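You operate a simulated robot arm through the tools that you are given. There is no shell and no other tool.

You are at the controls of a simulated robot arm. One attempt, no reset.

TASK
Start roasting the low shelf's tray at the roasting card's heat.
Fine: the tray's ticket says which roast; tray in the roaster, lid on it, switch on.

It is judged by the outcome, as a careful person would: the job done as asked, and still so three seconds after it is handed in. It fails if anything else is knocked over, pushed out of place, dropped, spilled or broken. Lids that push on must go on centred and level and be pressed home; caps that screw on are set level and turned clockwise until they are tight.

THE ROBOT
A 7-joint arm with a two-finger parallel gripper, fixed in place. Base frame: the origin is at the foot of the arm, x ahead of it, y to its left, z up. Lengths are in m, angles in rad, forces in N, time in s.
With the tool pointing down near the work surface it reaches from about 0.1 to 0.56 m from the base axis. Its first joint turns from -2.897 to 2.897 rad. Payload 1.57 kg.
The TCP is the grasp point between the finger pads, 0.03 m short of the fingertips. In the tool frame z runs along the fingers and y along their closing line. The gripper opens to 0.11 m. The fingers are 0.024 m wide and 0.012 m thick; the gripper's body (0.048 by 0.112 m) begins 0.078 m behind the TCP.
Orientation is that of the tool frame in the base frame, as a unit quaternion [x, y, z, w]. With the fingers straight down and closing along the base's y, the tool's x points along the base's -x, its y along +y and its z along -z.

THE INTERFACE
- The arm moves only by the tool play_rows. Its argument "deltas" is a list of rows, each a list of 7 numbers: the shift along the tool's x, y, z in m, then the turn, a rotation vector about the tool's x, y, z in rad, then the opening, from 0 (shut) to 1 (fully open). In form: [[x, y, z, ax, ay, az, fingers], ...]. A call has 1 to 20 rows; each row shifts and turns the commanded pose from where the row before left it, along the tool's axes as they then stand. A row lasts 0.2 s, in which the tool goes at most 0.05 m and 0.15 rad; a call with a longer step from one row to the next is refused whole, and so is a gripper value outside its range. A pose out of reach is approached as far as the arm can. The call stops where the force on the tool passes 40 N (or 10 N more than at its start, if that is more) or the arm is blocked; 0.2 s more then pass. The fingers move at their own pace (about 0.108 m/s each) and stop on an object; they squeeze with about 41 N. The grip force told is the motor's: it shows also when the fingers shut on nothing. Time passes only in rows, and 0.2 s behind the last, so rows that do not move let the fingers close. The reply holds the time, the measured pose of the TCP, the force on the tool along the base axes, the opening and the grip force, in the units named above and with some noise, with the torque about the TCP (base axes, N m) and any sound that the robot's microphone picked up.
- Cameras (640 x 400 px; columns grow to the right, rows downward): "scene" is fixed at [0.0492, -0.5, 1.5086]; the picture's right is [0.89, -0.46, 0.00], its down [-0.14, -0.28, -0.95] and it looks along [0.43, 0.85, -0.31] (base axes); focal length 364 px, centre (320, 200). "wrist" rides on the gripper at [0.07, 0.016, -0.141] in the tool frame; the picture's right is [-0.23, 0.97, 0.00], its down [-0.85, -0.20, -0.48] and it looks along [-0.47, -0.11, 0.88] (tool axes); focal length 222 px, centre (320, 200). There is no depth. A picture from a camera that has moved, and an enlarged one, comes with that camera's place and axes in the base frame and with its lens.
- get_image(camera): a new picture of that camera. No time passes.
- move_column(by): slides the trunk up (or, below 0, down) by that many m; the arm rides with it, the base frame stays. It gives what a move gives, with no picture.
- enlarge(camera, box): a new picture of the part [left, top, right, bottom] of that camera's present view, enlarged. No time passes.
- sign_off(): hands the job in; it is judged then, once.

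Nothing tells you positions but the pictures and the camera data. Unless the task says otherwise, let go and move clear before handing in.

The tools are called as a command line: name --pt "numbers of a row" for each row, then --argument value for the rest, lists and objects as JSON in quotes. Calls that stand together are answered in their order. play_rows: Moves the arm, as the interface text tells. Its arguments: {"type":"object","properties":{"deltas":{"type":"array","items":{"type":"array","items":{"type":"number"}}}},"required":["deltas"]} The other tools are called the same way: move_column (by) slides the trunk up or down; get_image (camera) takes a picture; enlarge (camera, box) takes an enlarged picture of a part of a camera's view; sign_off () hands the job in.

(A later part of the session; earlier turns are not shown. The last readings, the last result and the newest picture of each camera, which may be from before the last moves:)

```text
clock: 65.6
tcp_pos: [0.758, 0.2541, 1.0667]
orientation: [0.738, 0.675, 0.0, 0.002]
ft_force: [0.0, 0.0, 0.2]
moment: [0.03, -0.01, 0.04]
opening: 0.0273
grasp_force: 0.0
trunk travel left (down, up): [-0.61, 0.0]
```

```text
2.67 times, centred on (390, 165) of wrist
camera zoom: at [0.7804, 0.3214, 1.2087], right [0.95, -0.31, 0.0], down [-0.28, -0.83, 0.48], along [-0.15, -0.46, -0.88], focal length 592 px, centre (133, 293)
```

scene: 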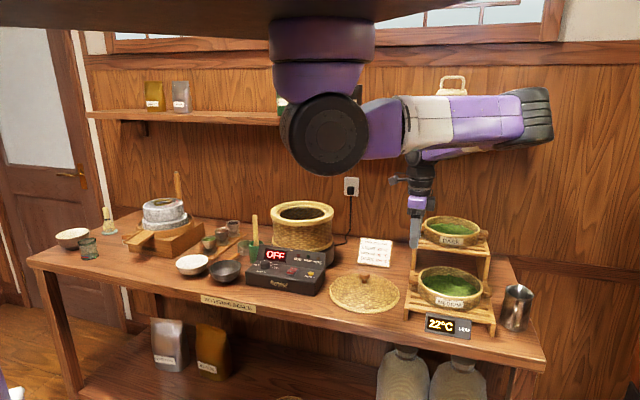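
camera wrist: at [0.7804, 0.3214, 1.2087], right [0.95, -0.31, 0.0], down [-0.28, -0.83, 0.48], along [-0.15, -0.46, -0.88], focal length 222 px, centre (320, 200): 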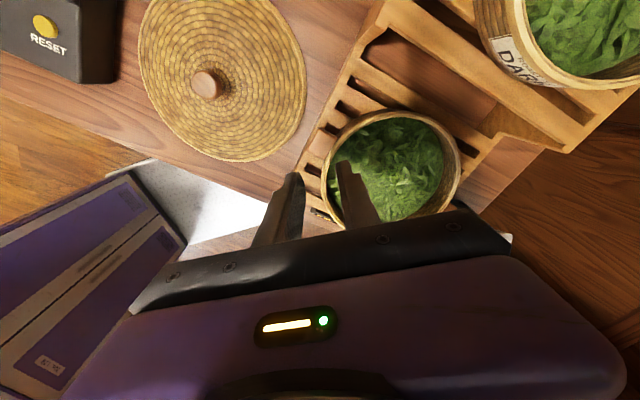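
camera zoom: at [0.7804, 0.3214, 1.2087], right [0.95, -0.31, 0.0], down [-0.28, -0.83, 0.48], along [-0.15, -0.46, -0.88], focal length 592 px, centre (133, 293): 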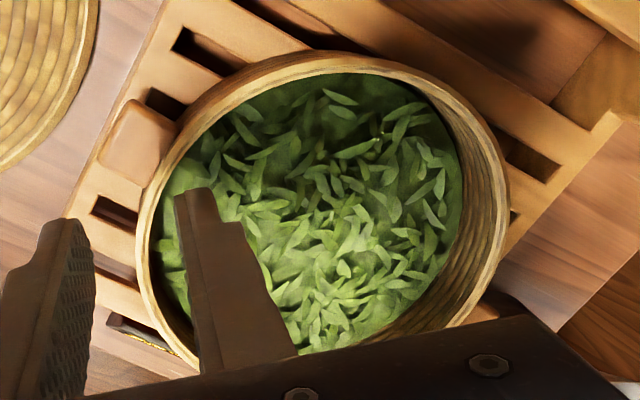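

play_rows --pt "-0.023 -0.0028 0 0 0 0 0.25" --pt "-0.023 -0.0028 0 0 0 0 0.25" --pt "-0.0228 -0.0029 0.01 0 0 0 0.25" --pt "0 0 0.02 0 0 0 0.25" --pt "0 0 0.03 0 0 0 0.25" --pt "0 0 0 0 0 0 0.25"

enlarge --camera "wrist" --box '[240, 60, 420, 230]'

enlarge --camera "scene" --box '[395, 230, 495, 320]'

```text
clock: 67.0
tcp_pos: [0.7425, 0.1868, 1.0057]
orientation: [0.737, 0.676, 0.0, 0.002]
ft_force: [-0.8, -0.9, 0.6]
moment: [0.0, -0.01, 0.01]
opening: 0.0273
grasp_force: 0.1
trunk travel left (down, up): [-0.61, 0.0]
```

```text
2.35 times, centred on (330, 145) of wrist
camera zoom: at [0.7664, 0.2537, 1.147], right [0.95, -0.31, 0.0], down [-0.27, -0.83, 0.48], along [-0.15, -0.46, -0.88], focal length 523 px, centre (296, 329)
```

zoom: 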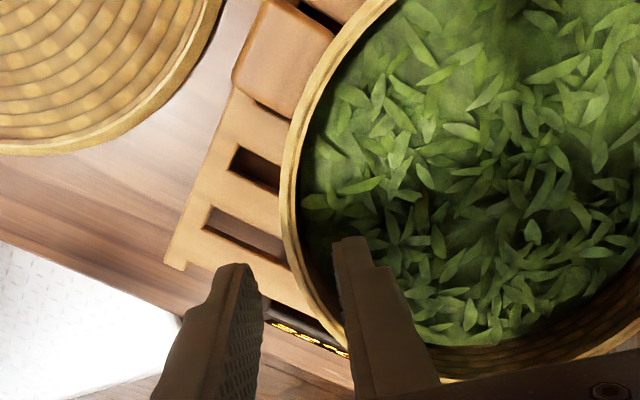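

```text
4.44 times, centred on (445, 275) of scene
camera zoom: at [0.0492, -0.5, 1.5086], right [0.89, -0.46, 0.0], down [-0.14, -0.28, -0.95], along [0.43, 0.85, -0.31], focal length 1618 px, centre (-236, -133)
```

zoom: 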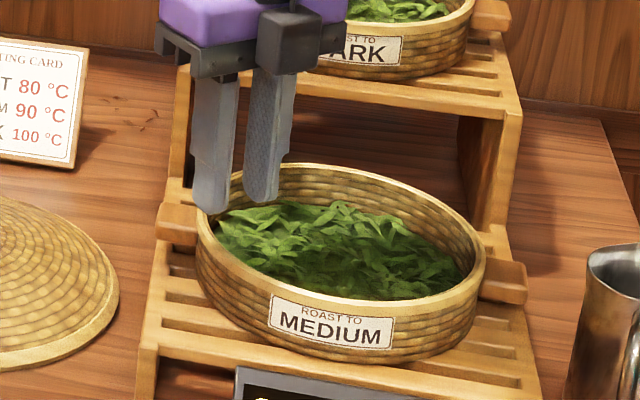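

The fingers straddle the wall nicely. Descending carefully in steps.

play_rows --pt "0 -0.0005 0.02 0 0 0 0.25" --pt "0 0 0.015 0 0 0 0.25" --pt "0 0 0.01 0 0 0 0.25" --pt "0 0 0 0 0 0 0.25"

enlarge --camera "wrist" --box '[240, 60, 420, 230]'

enlarge --camera "scene" --box '[405, 250, 475, 310]'

```text
clock: 68.0
tcp_pos: [0.7422, 0.1835, 0.9609]
orientation: [0.737, 0.676, 0.0, 0.002]
ft_force: [0.5, -0.6, -0.3]
moment: [0.01, 0.07, -0.01]
opening: 0.0275
grasp_force: 0.0
trunk travel left (down, up): [-0.61, 0.0]
```

```text
2.35 times, centred on (330, 145) of wrist
camera zoom: at [0.7652, 0.2522, 1.1027], right [0.95, -0.31, 0.0], down [-0.27, -0.83, 0.48], along [-0.15, -0.46, -0.88], focal length 523 px, centre (296, 329)
```

zoom: 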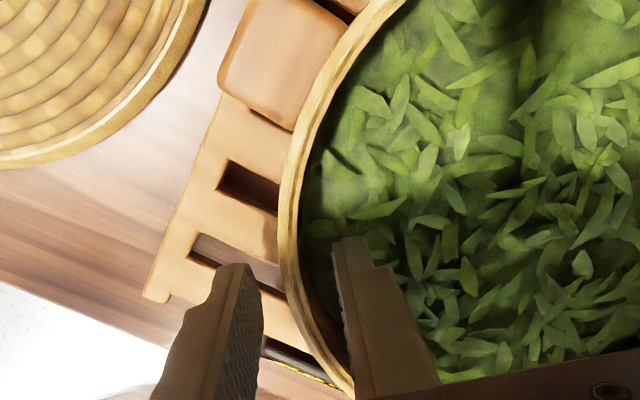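

```text
6.67 times, centred on (440, 280) of scene
camera zoom: at [0.0492, -0.5, 1.5086], right [0.89, -0.46, 0.0], down [-0.14, -0.28, -0.95], along [0.43, 0.85, -0.31], focal length 2427 px, centre (-480, -333)
```

zoom: 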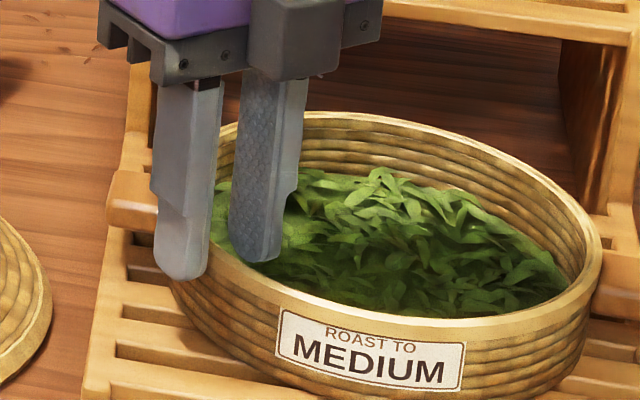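

play_rows --pt "0 0 0.005 0 0 0 0.25" --pt "0 0 0.005 0 0 0 0.25" --pt "0 0 0 0 0 0 0.25"

enlarge --camera "scene" --box '[405, 250, 475, 310]'

```text
clock: 68.8
tcp_pos: [0.7423, 0.1843, 0.9509]
orientation: [0.737, 0.675, -0.001, 0.001]
ft_force: [0.4, -0.1, 0.3]
moment: [0.01, -0.03, 0.02]
opening: 0.0276
grasp_force: 0.1
trunk travel left (down, up): [-0.61, 0.0]
```

```text
6.67 times, centred on (440, 280) of scene
camera zoom: at [0.0492, -0.5, 1.5086], right [0.89, -0.46, 0.0], down [-0.14, -0.28, -0.95], along [0.43, 0.85, -0.31], focal length 2427 px, centre (-480, -333)
```

zoom: 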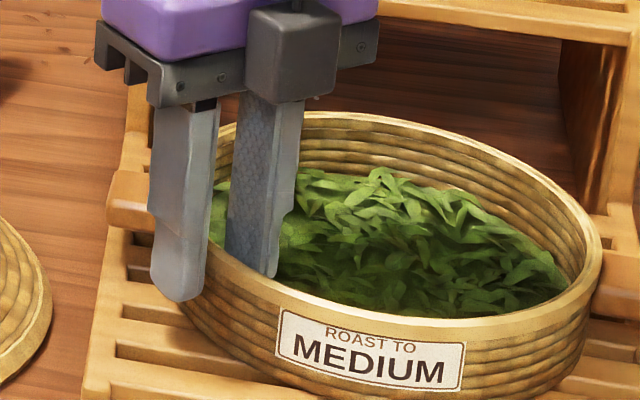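

No contact force. Closing on the basket wall.

play_rows --pt "0 0 0 0 0 0 0.15" --pt "0 0 0 0 0 0 0.05" --pt "0 0 0 0 0 0 0.0" --pt "0 0 0 0 0 0 0.0"

enlarge --camera "scene" --box '[405, 250, 475, 310]'

enlarge --camera "wrist" --box '[240, 60, 420, 230]'

```text
clock: 69.8
tcp_pos: [0.7429, 0.1853, 0.9509]
orientation: [0.737, 0.676, -0.001, 0.001]
ft_force: [0.8, 0.1, 0.3]
moment: [0.06, 0.15, 0.03]
opening: 0.0062
grasp_force: 26.1
trunk travel left (down, up): [-0.61, 0.0]
```

```text
6.67 times, centred on (440, 280) of scene
camera zoom: at [0.0492, -0.5, 1.5086], right [0.89, -0.46, 0.0], down [-0.14, -0.28, -0.95], along [0.43, 0.85, -0.31], focal length 2427 px, centre (-480, -333)
```

zoom: 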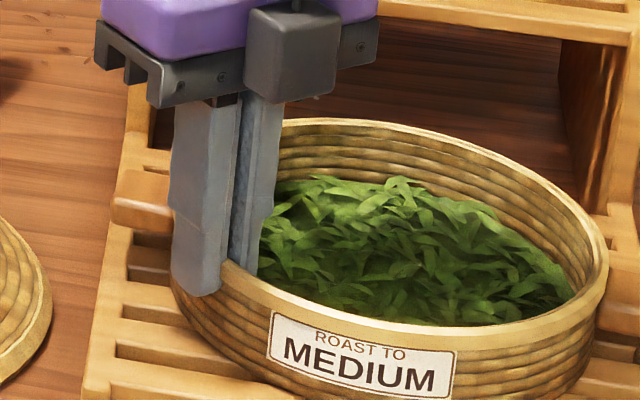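

```text
2.35 times, centred on (330, 145) of wrist
camera zoom: at [0.7651, 0.2528, 1.0926], right [0.95, -0.31, 0.0], down [-0.27, -0.83, 0.48], along [-0.15, -0.46, -0.88], focal length 523 px, centre (296, 329)
```

zoom: 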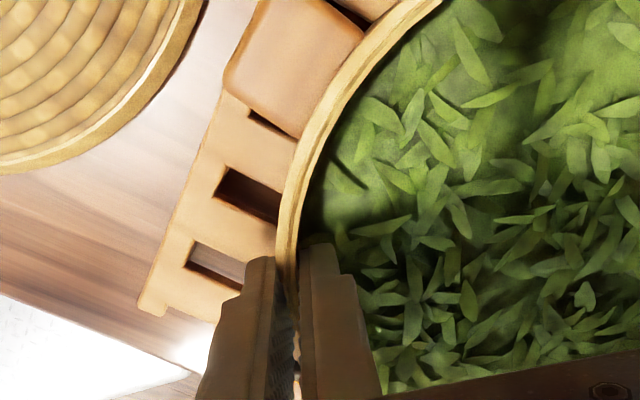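

Wall held (6 mm). Lifting a few millimetres and reading the load.

play_rows --pt "0 0 0 0 0 0 0.0" --pt "0 0 -0.003 0 0 0 0.0" --pt "0 0 -0.003 0 0 0 0.0" --pt "0 0 0 0 0 0 0.0"

enlarge --camera "scene" --box '[385, 240, 505, 330]'

```text
clock: 70.8
tcp_pos: [0.7424, 0.1858, 0.9586]
orientation: [0.737, 0.675, 0.0, 0.001]
ft_force: [0.1, 0.5, -1.0]
moment: [0.05, 0.12, 0.03]
opening: 0.0059
grasp_force: 25.2
trunk travel left (down, up): [-0.61, 0.0]
```

```text
4.44 times, centred on (445, 285) of scene
camera zoom: at [0.0492, -0.5, 1.5086], right [0.89, -0.46, 0.0], down [-0.14, -0.28, -0.95], along [0.43, 0.85, -0.31], focal length 1618 px, centre (-236, -178)
```

zoom: 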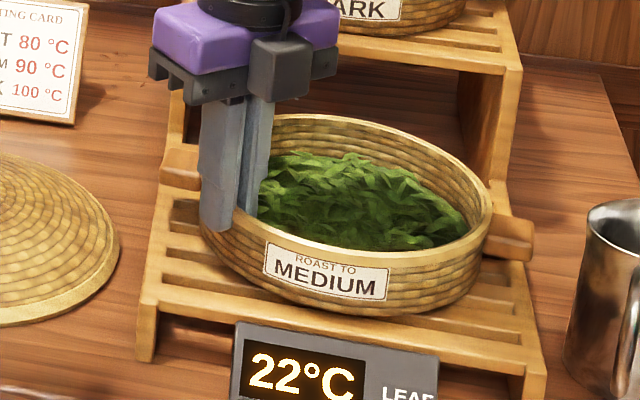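

play_rows --pt "0 0 -0.004 0 0 0 0.0" --pt "0 0 -0.004 0 0 0 0.0" --pt "0 0 -0.004 0 0 0 0.0" --pt "0 0 0 0 0 0 0.0"

enlarge --camera "scene" --box '[385, 240, 505, 330]'

enlarge --camera "wrist" --box '[240, 60, 420, 230]'

```text
clock: 71.8
tcp_pos: [0.7425, 0.1856, 0.9701]
orientation: [0.737, 0.676, -0.001, 0.001]
ft_force: [0.5, -0.6, -2.1]
moment: [0.02, 0.1, -0.02]
opening: 0.0058
grasp_force: 25.8
trunk travel left (down, up): [-0.61, 0.0]
```

```text
4.44 times, centred on (445, 285) of scene
camera zoom: at [0.0492, -0.5, 1.5086], right [0.89, -0.46, 0.0], down [-0.14, -0.28, -0.95], along [0.43, 0.85, -0.31], focal length 1618 px, centre (-236, -178)
```

zoom: 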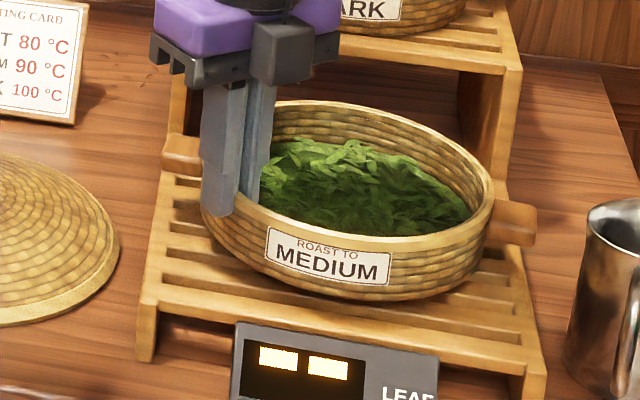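

```text
2.35 times, centred on (330, 145) of wrist
camera zoom: at [0.7654, 0.2531, 1.1106], right [0.95, -0.31, 0.0], down [-0.27, -0.83, 0.48], along [-0.15, -0.46, -0.88], focal length 523 px, centre (296, 329)
```

zoom: 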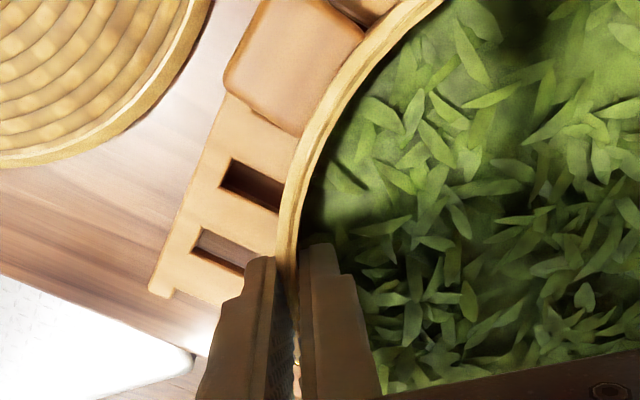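

The tray is lifted and held (about 2 N load), nearly level, and the shelf scale reads blank. Raising it steadily to a safe height.

play_rows --pt "0 0 -0.006 0 0 0 0.0" --pt "0 0 -0.012 0 0 0 0.0" --pt "0 0 -0.014 0 0 0 0.0" --pt "0 0 -0.014 0 0 0 0.0" --pt "0 0 -0.014 0 0 0 0.0" --pt "0 0 -0.014 0 0 0 0.0" --pt "0 0 -0.014 0 0 0 0.0" --pt "0 0 -0.014 0 0 0 0.0" --pt "0 0 -0.014 0 0 0 0.0" --pt "0 0 -0.014 0 0 0 0.0" --pt "0 0 -0.014 0 0 0 0.0" --pt "0 0 -0.008 0 0 0 0.0" --pt "0 0 0 0 0 0 0.0"

get_image --camera "scene"

get_image --camera "wrist"

```text
clock: 74.6
tcp_pos: [0.7431, 0.1872, 1.1227]
orientation: [0.737, 0.676, 0.0, 0.001]
ft_force: [-0.1, 0.5, -1.5]
moment: [0.01, 0.15, -0.01]
opening: 0.0058
grasp_force: 25.2
trunk travel left (down, up): [-0.61, 0.0]
```

```text
taken
```

scene: 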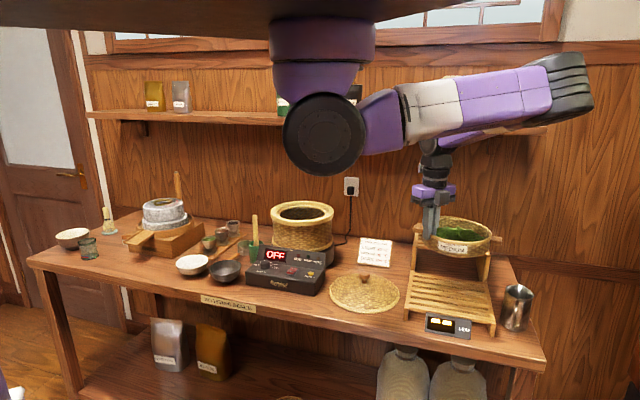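

```text
taken
camera wrist: at [0.7655, 0.2542, 1.2634], right [0.95, -0.31, 0.0], down [-0.27, -0.83, 0.48], along [-0.15, -0.46, -0.88], focal length 222 px, centre (320, 200)
```

wrist: 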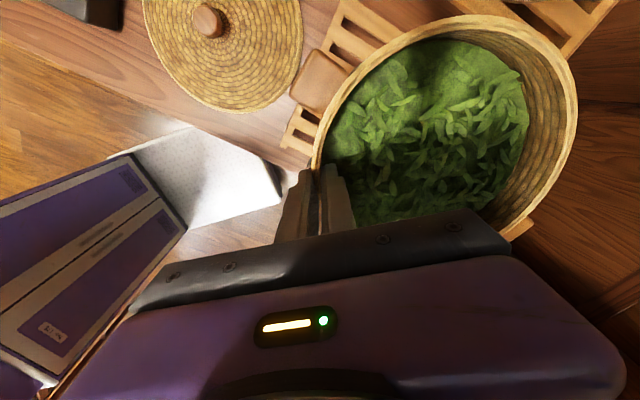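

enlarge --camera "scene" --box '[395, 170, 515, 290]'

```text
3.33 times, centred on (455, 230) of scene
camera zoom: at [0.0492, -0.5, 1.5086], right [0.89, -0.46, 0.0], down [-0.14, -0.28, -0.95], along [0.43, 0.85, -0.31], focal length 1214 px, centre (-130, 100)
```

zoom: 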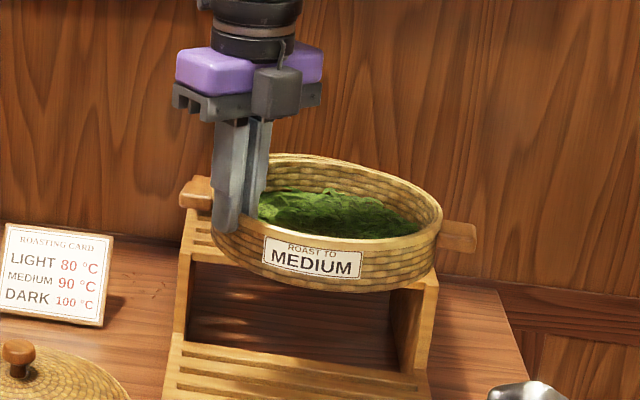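

Tray is secure and nearly level. Carrying it slowly toward the roaster, via a waypoint in front of it.

play_rows --pt "0.007 -0.006 -0.001 0 0 0 0.0" --pt "0.0138 -0.0123 -0.001 0 0 0 0.0" --pt "0.0138 -0.0123 -0.001 0 0 0 0.0" --pt "0.0138 -0.0123 -0.001 0 0 0 0.0" --pt "0.0138 -0.0123 -0.001 0 0 0 0.0" --pt "0.0138 -0.0123 -0.001 0 0 0 0.0" --pt "0.0138 -0.0123 -0.001 0 0 0 0.0" --pt "0.0138 -0.0123 -0.001 0 0 0 0.0" --pt "0.0138 -0.0123 -0.001 0 0 0 0.0" --pt "0.0138 -0.0123 -0.001 0 0 0 0.0" --pt "0.0138 -0.0123 -0.001 0 0 0 0.0" --pt "0.0138 -0.0123 -0.001 0 0 0 0.0" --pt "0.0138 -0.0123 -0.001 0 0 0 0.0" --pt "0.007 -0.006 0 0 0 0 0.0" --pt "0 0 0 0 0 0 0"

play_rows --pt "0 0 0 0 0 -0.05 0.0" --pt "0 0 0 0 0 -0.09 0.0" --pt "0 0 0 0 0 -0.09 0.0" --pt "0 0 0 0 0 -0.09 0.0" --pt "0 0 0 0 0 -0.09 0.0" --pt "0 0 0 0 0 -0.09 0.0" --pt "0 0 0 0 0 -0.09 0.0" --pt "0 0 0 0 0 -0.09 0.0" --pt "0 0 0 0 0 -0.09 0.0" --pt "0 0 0 0 0 -0.09 0.0" --pt "0 0 0 0 0 -0.09 0.0" --pt "0 0 0 0 0 -0.09 0.0" --pt "0 0 0 0 0 -0.06 0.0" --pt "0 0 0 0 0 -0.035 0.0" --pt "0 0 0 0 0 0 0"

get_image --camera "scene"

get_image --camera "wrist"

```text
clock: 77.8
tcp_pos: [0.5999, 0.38, 1.136]
orientation: [0.737, 0.675, 0.0, 0.0]
ft_force: [-0.5, 0.2, -2.4]
moment: [0.03, 0.12, -0.01]
opening: 0.0058
grasp_force: 26.0
trunk travel left (down, up): [-0.61, 0.0]
```

```text
clock: 81.0
tcp_pos: [0.6001, 0.3791, 1.1349]
orientation: [0.257, 0.966, -0.001, 0.0]
ft_force: [-0.2, 0.4, -1.2]
moment: [-0.12, 0.1, -0.02]
opening: 0.0058
grasp_force: 25.5
trunk travel left (down, up): [-0.61, 0.0]
```

```text
taken
```

scene: 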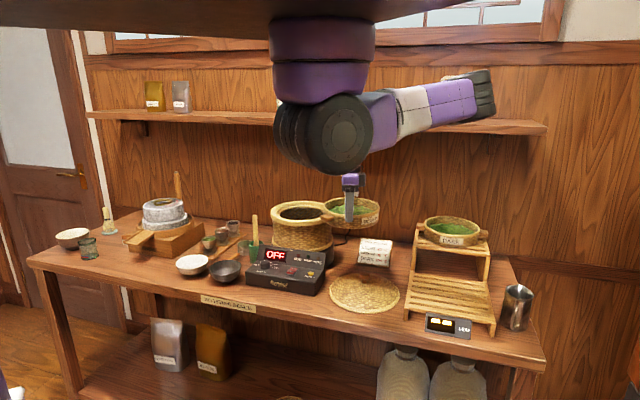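

```text
taken
camera wrist: at [0.5476, 0.4268, 1.2757], right [0.68, 0.73, 0.0], down [0.64, -0.6, 0.48], along [0.35, -0.33, -0.88], focal length 222 px, centre (320, 200)
```

wrist: 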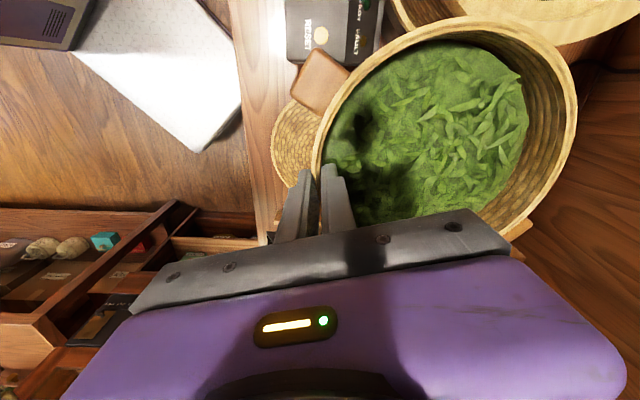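

Holding well. The tray centre is about 83 mm from the grip along the tool's y. Moving it over the roaster.

play_rows --pt "0.007 0.006 0 0 0 0 0.0" --pt "0.0136 0.0112 0 0 0 0 0.0" --pt "0.0136 0.0112 0 0 0 0 0.0" --pt "0.0136 0.0112 0 0 0 0 0.0" --pt "0.0136 0.0112 0 0 0 0 0.0" --pt "0.0136 0.0112 0 0 0 0 0.0" --pt "0.0136 0.0112 0 0 0 0 0.0" --pt "0.0136 0.0112 0 0 0 0 0.0" --pt "0.0136 0.0112 0 0 0 0 0.0" --pt "0.0136 0.0112 0 0 0 0 0.0" --pt "0.0136 0.0112 0 0 0 0 0.0" --pt "0.0136 0.0112 0 0 0 0 0.0" --pt "0.0096 0.0096 0 0 0 0 0.0" --pt "0.003 0.002 0 0 0 0 0.0" --pt "0 0 0 0 0 0 0"

get_image --camera "scene"

get_image --camera "wrist"

```text
clock: 84.2
tcp_pos: [0.5246, 0.5862, 1.1349]
orientation: [0.26, 0.966, -0.002, 0.001]
ft_force: [0.1, -0.3, -1.5]
moment: [-0.1, 0.07, 0.0]
opening: 0.0056
grasp_force: 26.1
trunk travel left (down, up): [-0.61, 0.0]
```

```text
taken
```

scene: 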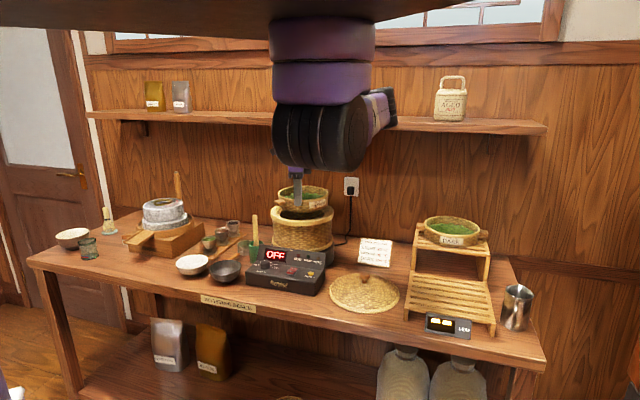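

```text
taken
camera wrist: at [0.4718, 0.6345, 1.2755], right [0.68, 0.73, 0.0], down [0.64, -0.6, 0.48], along [0.35, -0.33, -0.88], focal length 222 px, centre (320, 200)
```

wrist: 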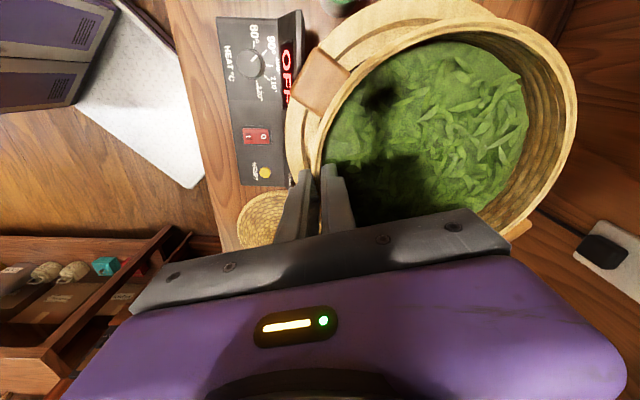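

enlarge --camera "scene" --box '[255, 160, 355, 270]'

enlarge --camera "wrist" --box '[270, 0, 590, 250]'

```text
3.64 times, centred on (305, 215) of scene
camera zoom: at [0.0492, -0.5, 1.5086], right [0.89, -0.46, 0.0], down [-0.14, -0.28, -0.95], along [0.43, 0.85, -0.31], focal length 1324 px, centre (374, 146)
```

zoom: 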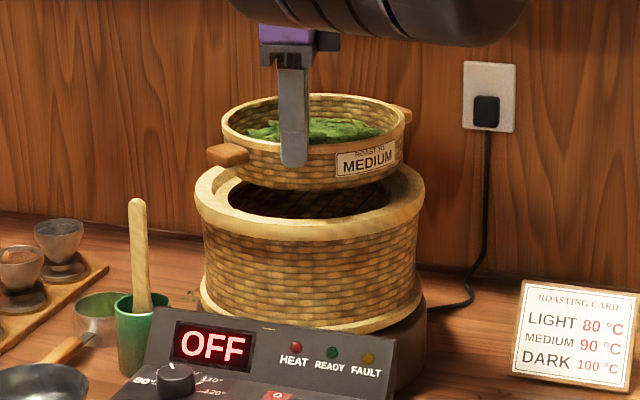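

```text
1.60 times, centred on (430, 125) of wrist
camera zoom: at [0.4718, 0.6345, 1.2755], right [0.68, 0.73, 0.0], down [0.64, -0.6, 0.48], along [0.35, -0.33, -0.88], focal length 355 px, centre (144, 320)
```

zoom: 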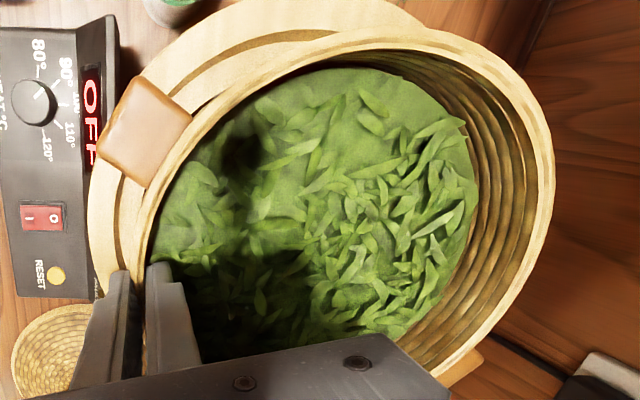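

Alignment looks good within ~4 mm (recess allows ~12 mm). Shifting slightly and lowering gently.

play_rows --pt "0.0035 0 0.003 0 0 0 0.0" --pt "0 0 0.005 0 0 0 0.0" --pt "0 0 0.005 0 0 0 0.0" --pt "0 0 0.005 0 0 0 0.0" --pt "0 0 0.004 0 0 0 0.0" --pt "0 0 0 0 0 0 0.0"

enlarge --camera "scene" --box '[255, 160, 355, 270]'

enlarge --camera "wrist" --box '[270, 0, 590, 250]'

```text
clock: 85.6
tcp_pos: [0.5188, 0.5881, 1.1126]
orientation: [0.258, 0.966, -0.001, 0.0]
ft_force: [-0.2, -0.1, -0.6]
moment: [-0.11, 0.09, 0.02]
opening: 0.0057
grasp_force: 25.4
trunk travel left (down, up): [-0.61, 0.0]
```

```text
3.64 times, centred on (305, 215) of scene
camera zoom: at [0.0492, -0.5, 1.5086], right [0.89, -0.46, 0.0], down [-0.14, -0.28, -0.95], along [0.43, 0.85, -0.31], focal length 1324 px, centre (374, 146)
```

zoom: 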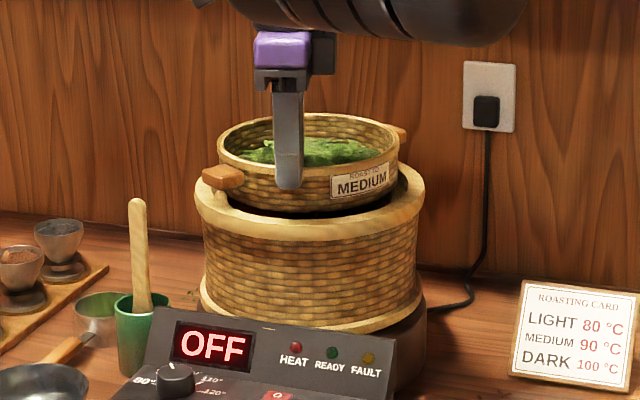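

```text
1.60 times, centred on (430, 125) of wrist
camera zoom: at [0.4668, 0.6367, 1.2534], right [0.68, 0.73, 0.0], down [0.64, -0.6, 0.48], along [0.35, -0.33, -0.88], focal length 355 px, centre (144, 320)
```

zoom: 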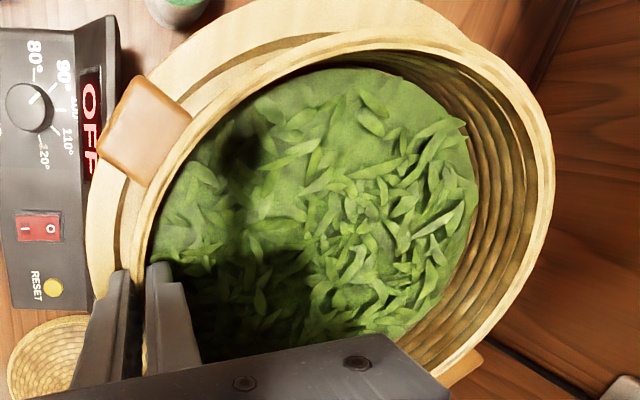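

Well aligned. Lowering further in small steps while watching for contact.

play_rows --pt "0 0 0.004 0 0 0 0.0" --pt "0 0 0.004 0 0 0 0.0" --pt "0 0 0.003 0 0 0 0.0" --pt "0 0 0 0 0 0 0.0"

enlarge --camera "scene" --box '[260, 175, 350, 255]'

```text
clock: 86.6
tcp_pos: [0.519, 0.5868, 1.1006]
orientation: [0.258, 0.966, -0.001, 0.002]
ft_force: [-0.1, 0.5, -0.7]
moment: [-0.1, 0.08, 0.0]
opening: 0.0057
grasp_force: 25.9
trunk travel left (down, up): [-0.61, 0.0]
```

```text
5.00 times, centred on (305, 215) of scene
camera zoom: at [0.0492, -0.5, 1.5086], right [0.89, -0.46, 0.0], down [-0.14, -0.28, -0.95], along [0.43, 0.85, -0.31], focal length 1820 px, centre (395, 125)
```

zoom: 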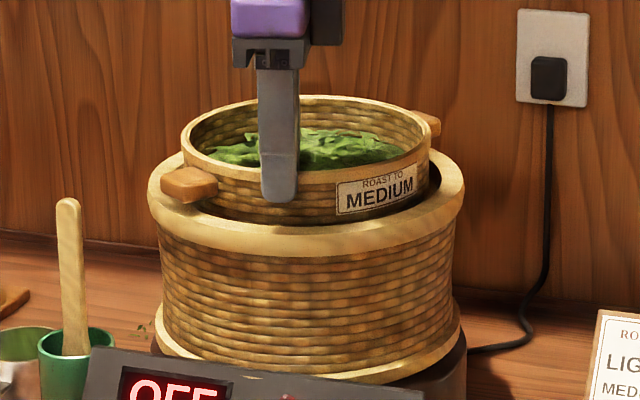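

play_rows --pt "0 0 0.002 0 0 0 0.0" --pt "0 0 0.002 0 0 0 0.0" --pt "0 0 0 0 0 0 0.0"

play_rows --pt "0 0 0.002 0 0 0 0.0" --pt "0 0 0.002 0 0 0 0.0" --pt "0 0 0 0 0 0 0.0"

enlarge --camera "scene" --box '[260, 175, 350, 255]'

```text
clock: 87.4
tcp_pos: [0.521, 0.5887, 1.1]
orientation: [0.259, 0.966, 0.001, 0.001]
ft_force: [-0.2, -4.6, 15.6]
moment: [0.3, 0.45, 0.06]
opening: 0.0056
grasp_force: 26.1
trunk travel left (down, up): [-0.61, 0.0]
```

```text
clock: 88.2
tcp_pos: [0.5191, 0.5876, 1.0954]
orientation: [0.259, 0.966, 0.001, 0.0]
ft_force: [3.7, 1.5, 28.3]
moment: [0.2, -0.03, 0.21]
opening: 0.0058
grasp_force: 25.9
trunk travel left (down, up): [-0.61, 0.0]
```

```text
5.00 times, centred on (305, 215) of scene
camera zoom: at [0.0492, -0.5, 1.5086], right [0.89, -0.46, 0.0], down [-0.14, -0.28, -0.95], along [0.43, 0.85, -0.31], focal length 1820 px, centre (395, 125)
```

zoom: 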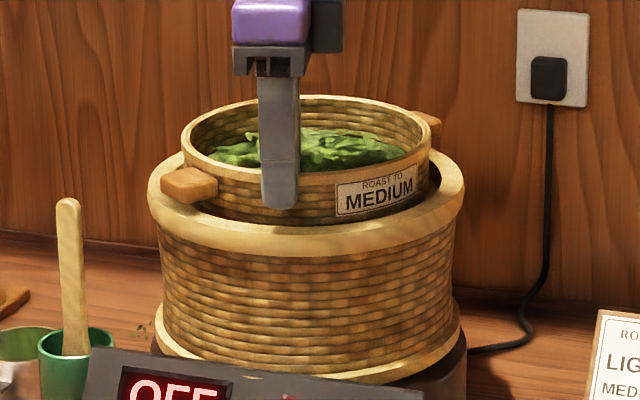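

Contact made at about this height. I'll relieve the pressure and inspect before releasing.

play_rows --pt "0 0 -0.003 0 0 0 0.0" --pt "0 0 0 0 0 0 0.0"

enlarge --camera "scene" --box '[275, 190, 335, 240]'

enlarge --camera "wrist" --box '[270, 0, 590, 250]'

```text
clock: 88.8
tcp_pos: [0.519, 0.5871, 1.0948]
orientation: [0.258, 0.966, -0.002, 0.0]
ft_force: [0.3, 1.4, 4.0]
moment: [0.44, 0.24, -0.13]
opening: 0.0054
grasp_force: 25.7
trunk travel left (down, up): [-0.61, 0.0]
```

```text
8.00 times, centred on (305, 215) of scene
camera zoom: at [0.0492, -0.5, 1.5086], right [0.89, -0.46, 0.0], down [-0.14, -0.28, -0.95], along [0.43, 0.85, -0.31], focal length 2912 px, centre (440, 80)
```

zoom: 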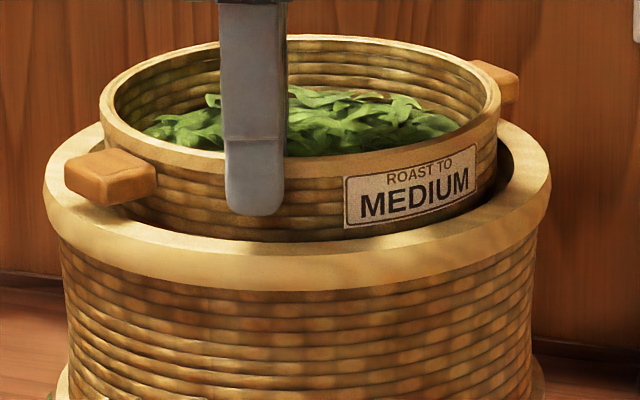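

```text
1.60 times, centred on (430, 125) of wrist
camera zoom: at [0.4674, 0.6351, 1.2365], right [0.68, 0.73, 0.0], down [0.64, -0.6, 0.48], along [0.35, -0.33, -0.88], focal length 355 px, centre (144, 320)
```

zoom: 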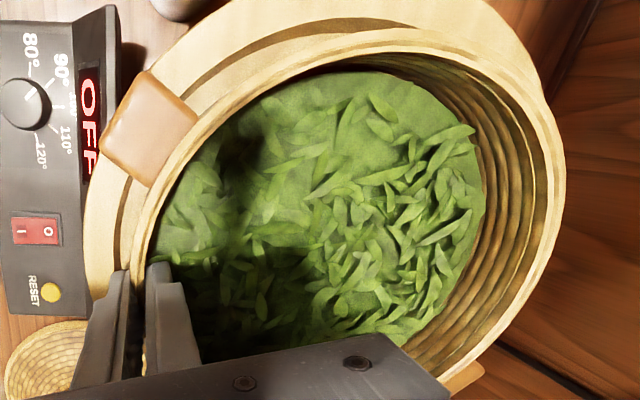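

The tray sits inside the recess with its handles over the ring, centred and level. Releasing and rising clear.

play_rows --pt "0 0 0 0 0 0 0.1" --pt "0 0 0 0 0 0 0.2" --pt "0 0 0 0 0 0 0.25" --pt "0 0 -0.005 0 0 0 0.25" --pt "0 0 -0.01 0 0 0 0.25" --pt "0 0 -0.015 0 0 0 0.25" --pt "0 0 -0.015 0 0 0 0.25" --pt "0 0 0 0 0 0 0.25"

enlarge --camera "scene" --box '[265, 185, 345, 245]'

get_image --camera "wrist"

```text
clock: 90.6
tcp_pos: [0.5213, 0.5841, 1.1415]
orientation: [0.26, 0.966, -0.003, -0.001]
ft_force: [0.8, -0.3, 0.2]
moment: [0.0, -0.01, -0.02]
opening: 0.0274
grasp_force: 0.0
trunk travel left (down, up): [-0.61, 0.0]
```

```text
6.67 times, centred on (305, 215) of scene
camera zoom: at [0.0492, -0.5, 1.5086], right [0.89, -0.46, 0.0], down [-0.14, -0.28, -0.95], along [0.43, 0.85, -0.31], focal length 2427 px, centre (420, 100)
```

zoom: 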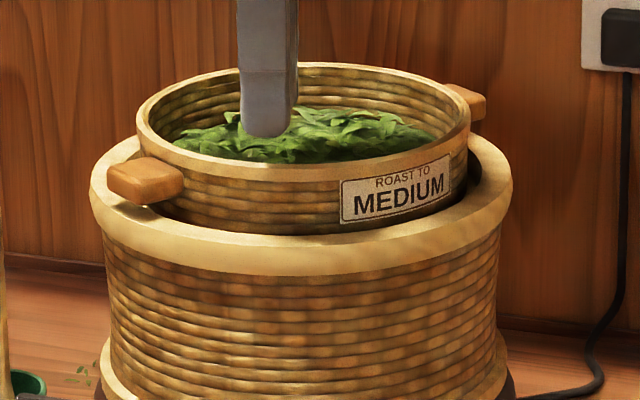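

```text
taken
camera wrist: at [0.4696, 0.6339, 1.2817], right [0.69, 0.73, -0.01], down [0.64, -0.6, 0.48], along [0.35, -0.33, -0.88], focal length 222 px, centre (320, 200)
```

wrist: 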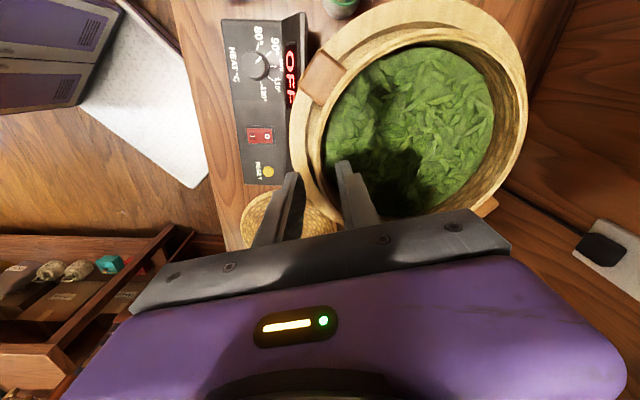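

The tray is seated in the recess, level and centred. Before fetching the lid, I'll test how high the arm can hold over the roaster's centre, since the lid's knob will end up around there.

play_rows --pt "-0.001 0.015 -0.004 0 0 0 0.25" --pt "-0.001 0.015 -0.004 0 0 0 0.25" --pt "-0.001 0.015 -0.004 0 0 0 0.25" --pt "-0.001 0.015 -0.002 0 0 0 0.25" --pt "-0.001 0.015 0 0 0 0 0.25" --pt "-0.0012 0.0105 0 0 0 0 0.25" --pt "0 0 0 0 0 0 0.25"

get_image --camera "wrist"

```text
clock: 91.7
tcp_pos: [0.6545, 0.5939, 1.1588]
orientation: [0.334, 0.943, -0.001, 0.0]
ft_force: [-0.2, 0.6, 1.1]
moment: [0.02, -0.05, 0.03]
opening: 0.0275
grasp_force: 0.0
trunk travel left (down, up): [-0.61, 0.0]
stopped in row 5: the arm was blocked; the commanded pose is now the measured one
```

```text
taken
camera wrist: at [0.6096, 0.6495, 1.3002], right [0.79, 0.61, 0.0], down [0.54, -0.69, 0.48], along [0.29, -0.38, -0.88], focal length 222 px, centre (320, 200)
```

wrist: 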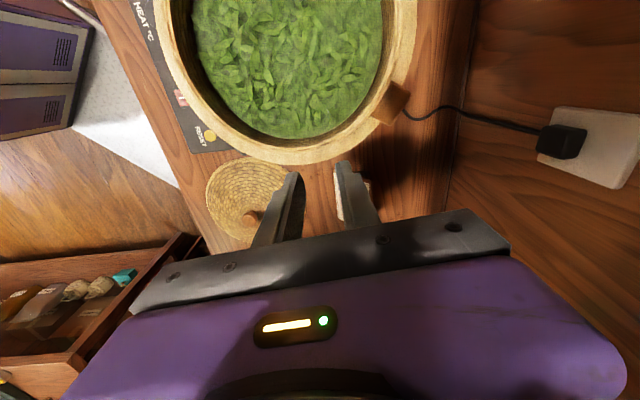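

The arm can't hold that spot with the tool straight down (it slid aside, touching nothing). For the lid I'll grip its knob with the tool tilted outward ~25° so the wrist stays closer in. First, back to a spot above the lid.

play_rows --pt "-0.0116 -0.024 0.0 0 0 0 0.4" --pt "-0.0116 -0.024 0.0 0 0 0 0.4" --pt "-0.0116 -0.024 0.0 0 0 0 0.4" --pt "-0.0116 -0.024 0.0 0 0 0 0.4" --pt "-0.0116 -0.024 0.005 0 0 0 0.4" --pt "-0.0116 -0.024 0.005 0 0 0 0.4" --pt "-0.0116 -0.024 0.005 0 0 0 0.4" --pt "-0.0116 -0.024 0.005 0 0 0 0.4" --pt "-0.0116 -0.024 0.005 0 0 0 0.4"

play_rows --pt "0 0 0 0 0 -0.144 0.4" --pt "0 0 0 0 0 -0.144 0.4" --pt "0 0 0 0 0 -0.144 0.4" --pt "0 0 0 0 0 -0.144 0.4" --pt "0 0 0 0 0 -0.144 0.4" --pt "0 0 0 0 0 -0.144 0.4" --pt "0 0 0 0 0 -0.144 0.4" --pt "0 0 0 0 0 -0.144 0.4" --pt "0 0 0 0 0 -0.144 0.4" --pt "0 0 0 0 0 -0.144 0.4" --pt "0 0 0 0 0 -0.144 0.4" --pt "0 0 0 0 0 -0.144 0.4"

get_image --camera "wrist"

get_image --camera "scene"

```text
clock: 93.7
tcp_pos: [0.5991, 0.3602, 1.1367]
orientation: [0.333, 0.943, 0.001, 0.001]
ft_force: [-0.2, 0.8, -0.1]
moment: [-0.01, 0.02, 0.03]
opening: 0.0442
grasp_force: 0.0
trunk travel left (down, up): [-0.61, 0.0]
```

```text
clock: 96.3
tcp_pos: [0.5992, 0.3603, 1.1334]
orientation: [-0.502, 0.865, 0.001, 0.002]
ft_force: [-1.0, 0.2, 0.4]
moment: [0.01, -0.02, -0.01]
opening: 0.044
grasp_force: 0.0
trunk travel left (down, up): [-0.61, 0.0]
```

```text
taken
camera wrist: at [0.5507, 0.3078, 1.2748], right [-0.73, 0.68, 0.0], down [0.6, 0.64, 0.48], along [0.33, 0.35, -0.88], focal length 222 px, centre (320, 200)
```

wrist: 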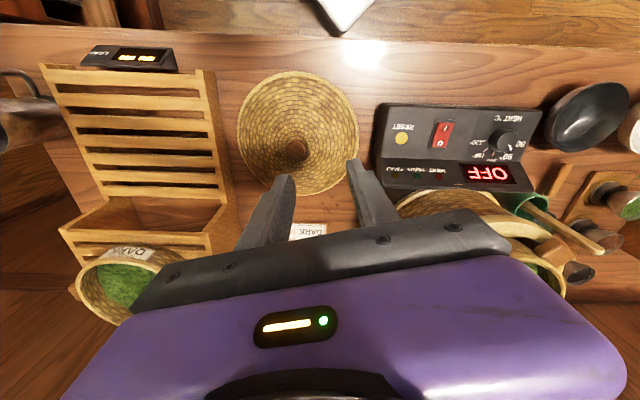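

```text
taken
```

scene: 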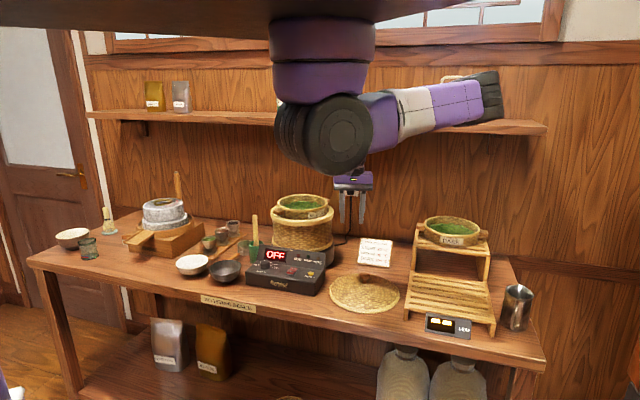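

enlarge --camera "wrist" --box '[220, 50, 380, 210]'

enlarge --camera "scene" --box '[320, 255, 410, 325]'

```text
2.50 times, centred on (300, 130) of wrist
camera zoom: at [0.5507, 0.3078, 1.2748], right [-0.73, 0.68, 0.0], down [0.6, 0.64, 0.48], along [0.33, 0.35, -0.88], focal length 555 px, centre (370, 375)
```

zoom: 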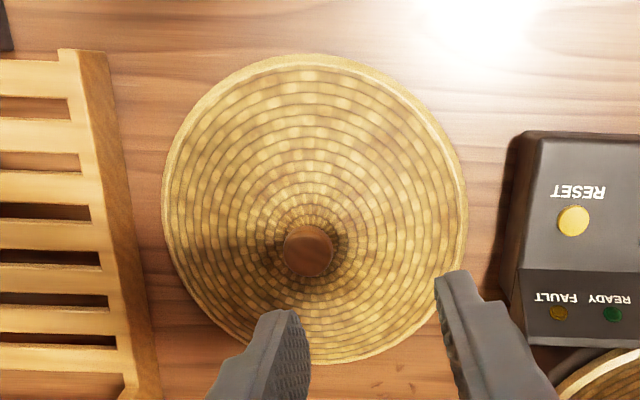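

```text
5.71 times, centred on (365, 290) of scene
camera zoom: at [0.0492, -0.5, 1.5086], right [0.89, -0.46, 0.0], down [-0.14, -0.28, -0.95], along [0.43, 0.85, -0.31], focal length 2080 px, centre (63, -314)
```

zoom: 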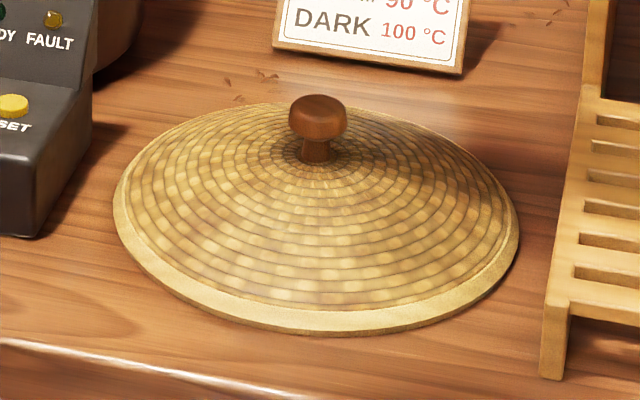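

The lid's knob is a mushroom: cap ≈33 mm wide, top at z ≈0.935, centred near (0.641, 0.352). I'll test, empty-handed, whether a 25° outward tilt lets the arm stand over the roaster centre at the required height.

play_rows --pt "0 0 -0.02 0 0 0 0.4" --pt "0 0 -0.02 0 0 0 0.4" --pt "0 0 -0.012 0 0 0 0.4" --pt "0 0 0 0 -0.145 0 0.4" --pt "0 0 0 0 -0.145 0 0.4" --pt "0 0 0 0 -0.145 0 0.4"

play_rows --pt "-0.0199 0.0156 0.0092 0 0 0 0.4" --pt "-0.0199 0.0156 0.0092 0 0 0 0.4" --pt "-0.0199 0.0156 0.0092 0 0 0 0.4" --pt "-0.0199 0.0156 0.0092 0 0 0 0.4" --pt "-0.0199 0.0156 0.0092 0 0 0 0.4" --pt "-0.0199 0.0156 0.0092 0 0 0 0.4"

get_image --camera "scene"

```text
clock: 97.7
tcp_pos: [0.5971, 0.3612, 1.1861]
orientation: [-0.489, 0.845, 0.109, 0.188]
ft_force: [0.2, 1.2, 0.1]
moment: [-0.04, 0.0, -0.04]
opening: 0.0441
grasp_force: 0.1
trunk travel left (down, up): [-0.61, 0.0]
```

```text
clock: 99.1
tcp_pos: [0.583, 0.5209, 1.1878]
orientation: [-0.489, 0.845, 0.108, 0.188]
ft_force: [0.2, -0.6, 0.4]
moment: [0.05, 0.03, 0.0]
opening: 0.0439
grasp_force: 0.2
trunk travel left (down, up): [-0.61, 0.0]
```

```text
taken
```

scene: 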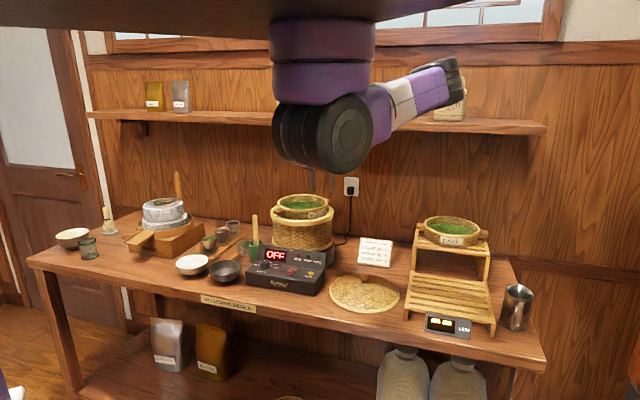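

Tracking accurately so far. Continuing to the roaster centre.

play_rows --pt "-0.0199 0.0156 0.0092 0 0 0 0.4" --pt "-0.0199 0.0156 0.0092 0 0 0 0.4" --pt "-0.0199 0.0156 0.0092 0 0 0 0.4" --pt "-0.0199 0.0156 0.0092 0 0 0 0.4"

get_image --camera "wrist"

```text
clock: 100.1
tcp_pos: [0.5727, 0.6277, 1.1878]
orientation: [-0.488, 0.846, 0.108, 0.188]
ft_force: [-0.2, 0.6, 0.0]
moment: [-0.01, 0.02, 0.0]
opening: 0.0438
grasp_force: 0.1
trunk travel left (down, up): [-0.61, 0.0]
```

```text
taken
camera wrist: at [0.4978, 0.5292, 1.2863], right [-0.74, 0.67, 0.1], down [0.46, 0.4, 0.8], along [0.49, 0.63, -0.6], focal length 222 px, centre (320, 200)
```

wrist: 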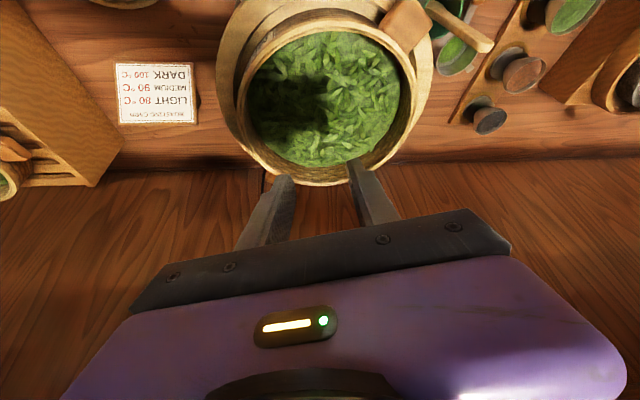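

The tilt works: the arm stands over the roaster centre comfortably. This view also lets me check the tray's seating; enlarging.

enlarge --camera "wrist" --box '[200, 0, 450, 200]'

enlarge --camera "scene" --box '[260, 185, 350, 250]'

```text
2.00 times, centred on (325, 100) of wrist
camera zoom: at [0.4978, 0.5292, 1.2863], right [-0.74, 0.67, 0.1], down [0.46, 0.4, 0.8], along [0.49, 0.63, -0.6], focal length 444 px, centre (310, 400)
```

zoom: 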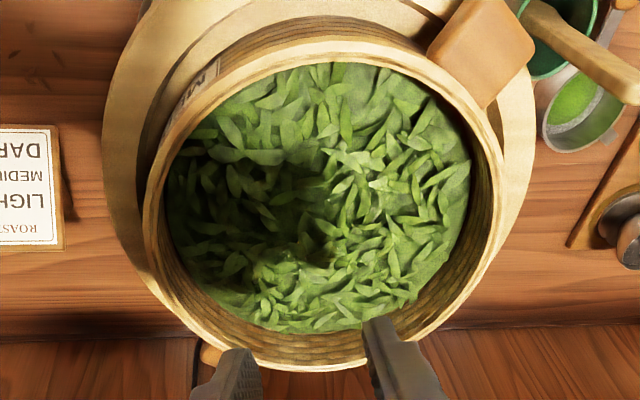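

```text
6.15 times, centred on (305, 218) of scene
camera zoom: at [0.0492, -0.5, 1.5086], right [0.89, -0.46, 0.0], down [-0.14, -0.28, -0.95], along [0.43, 0.85, -0.31], focal length 2240 px, centre (412, 92)
```

zoom: 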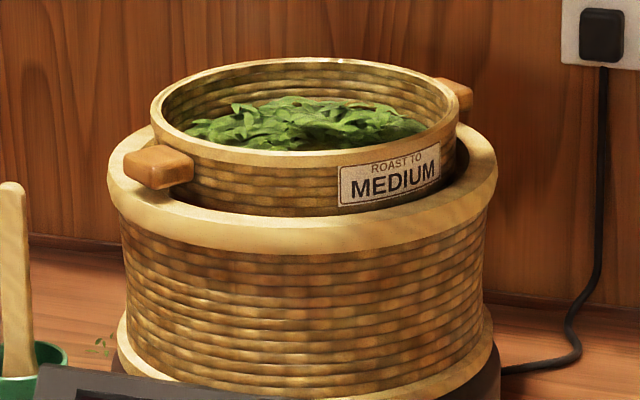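

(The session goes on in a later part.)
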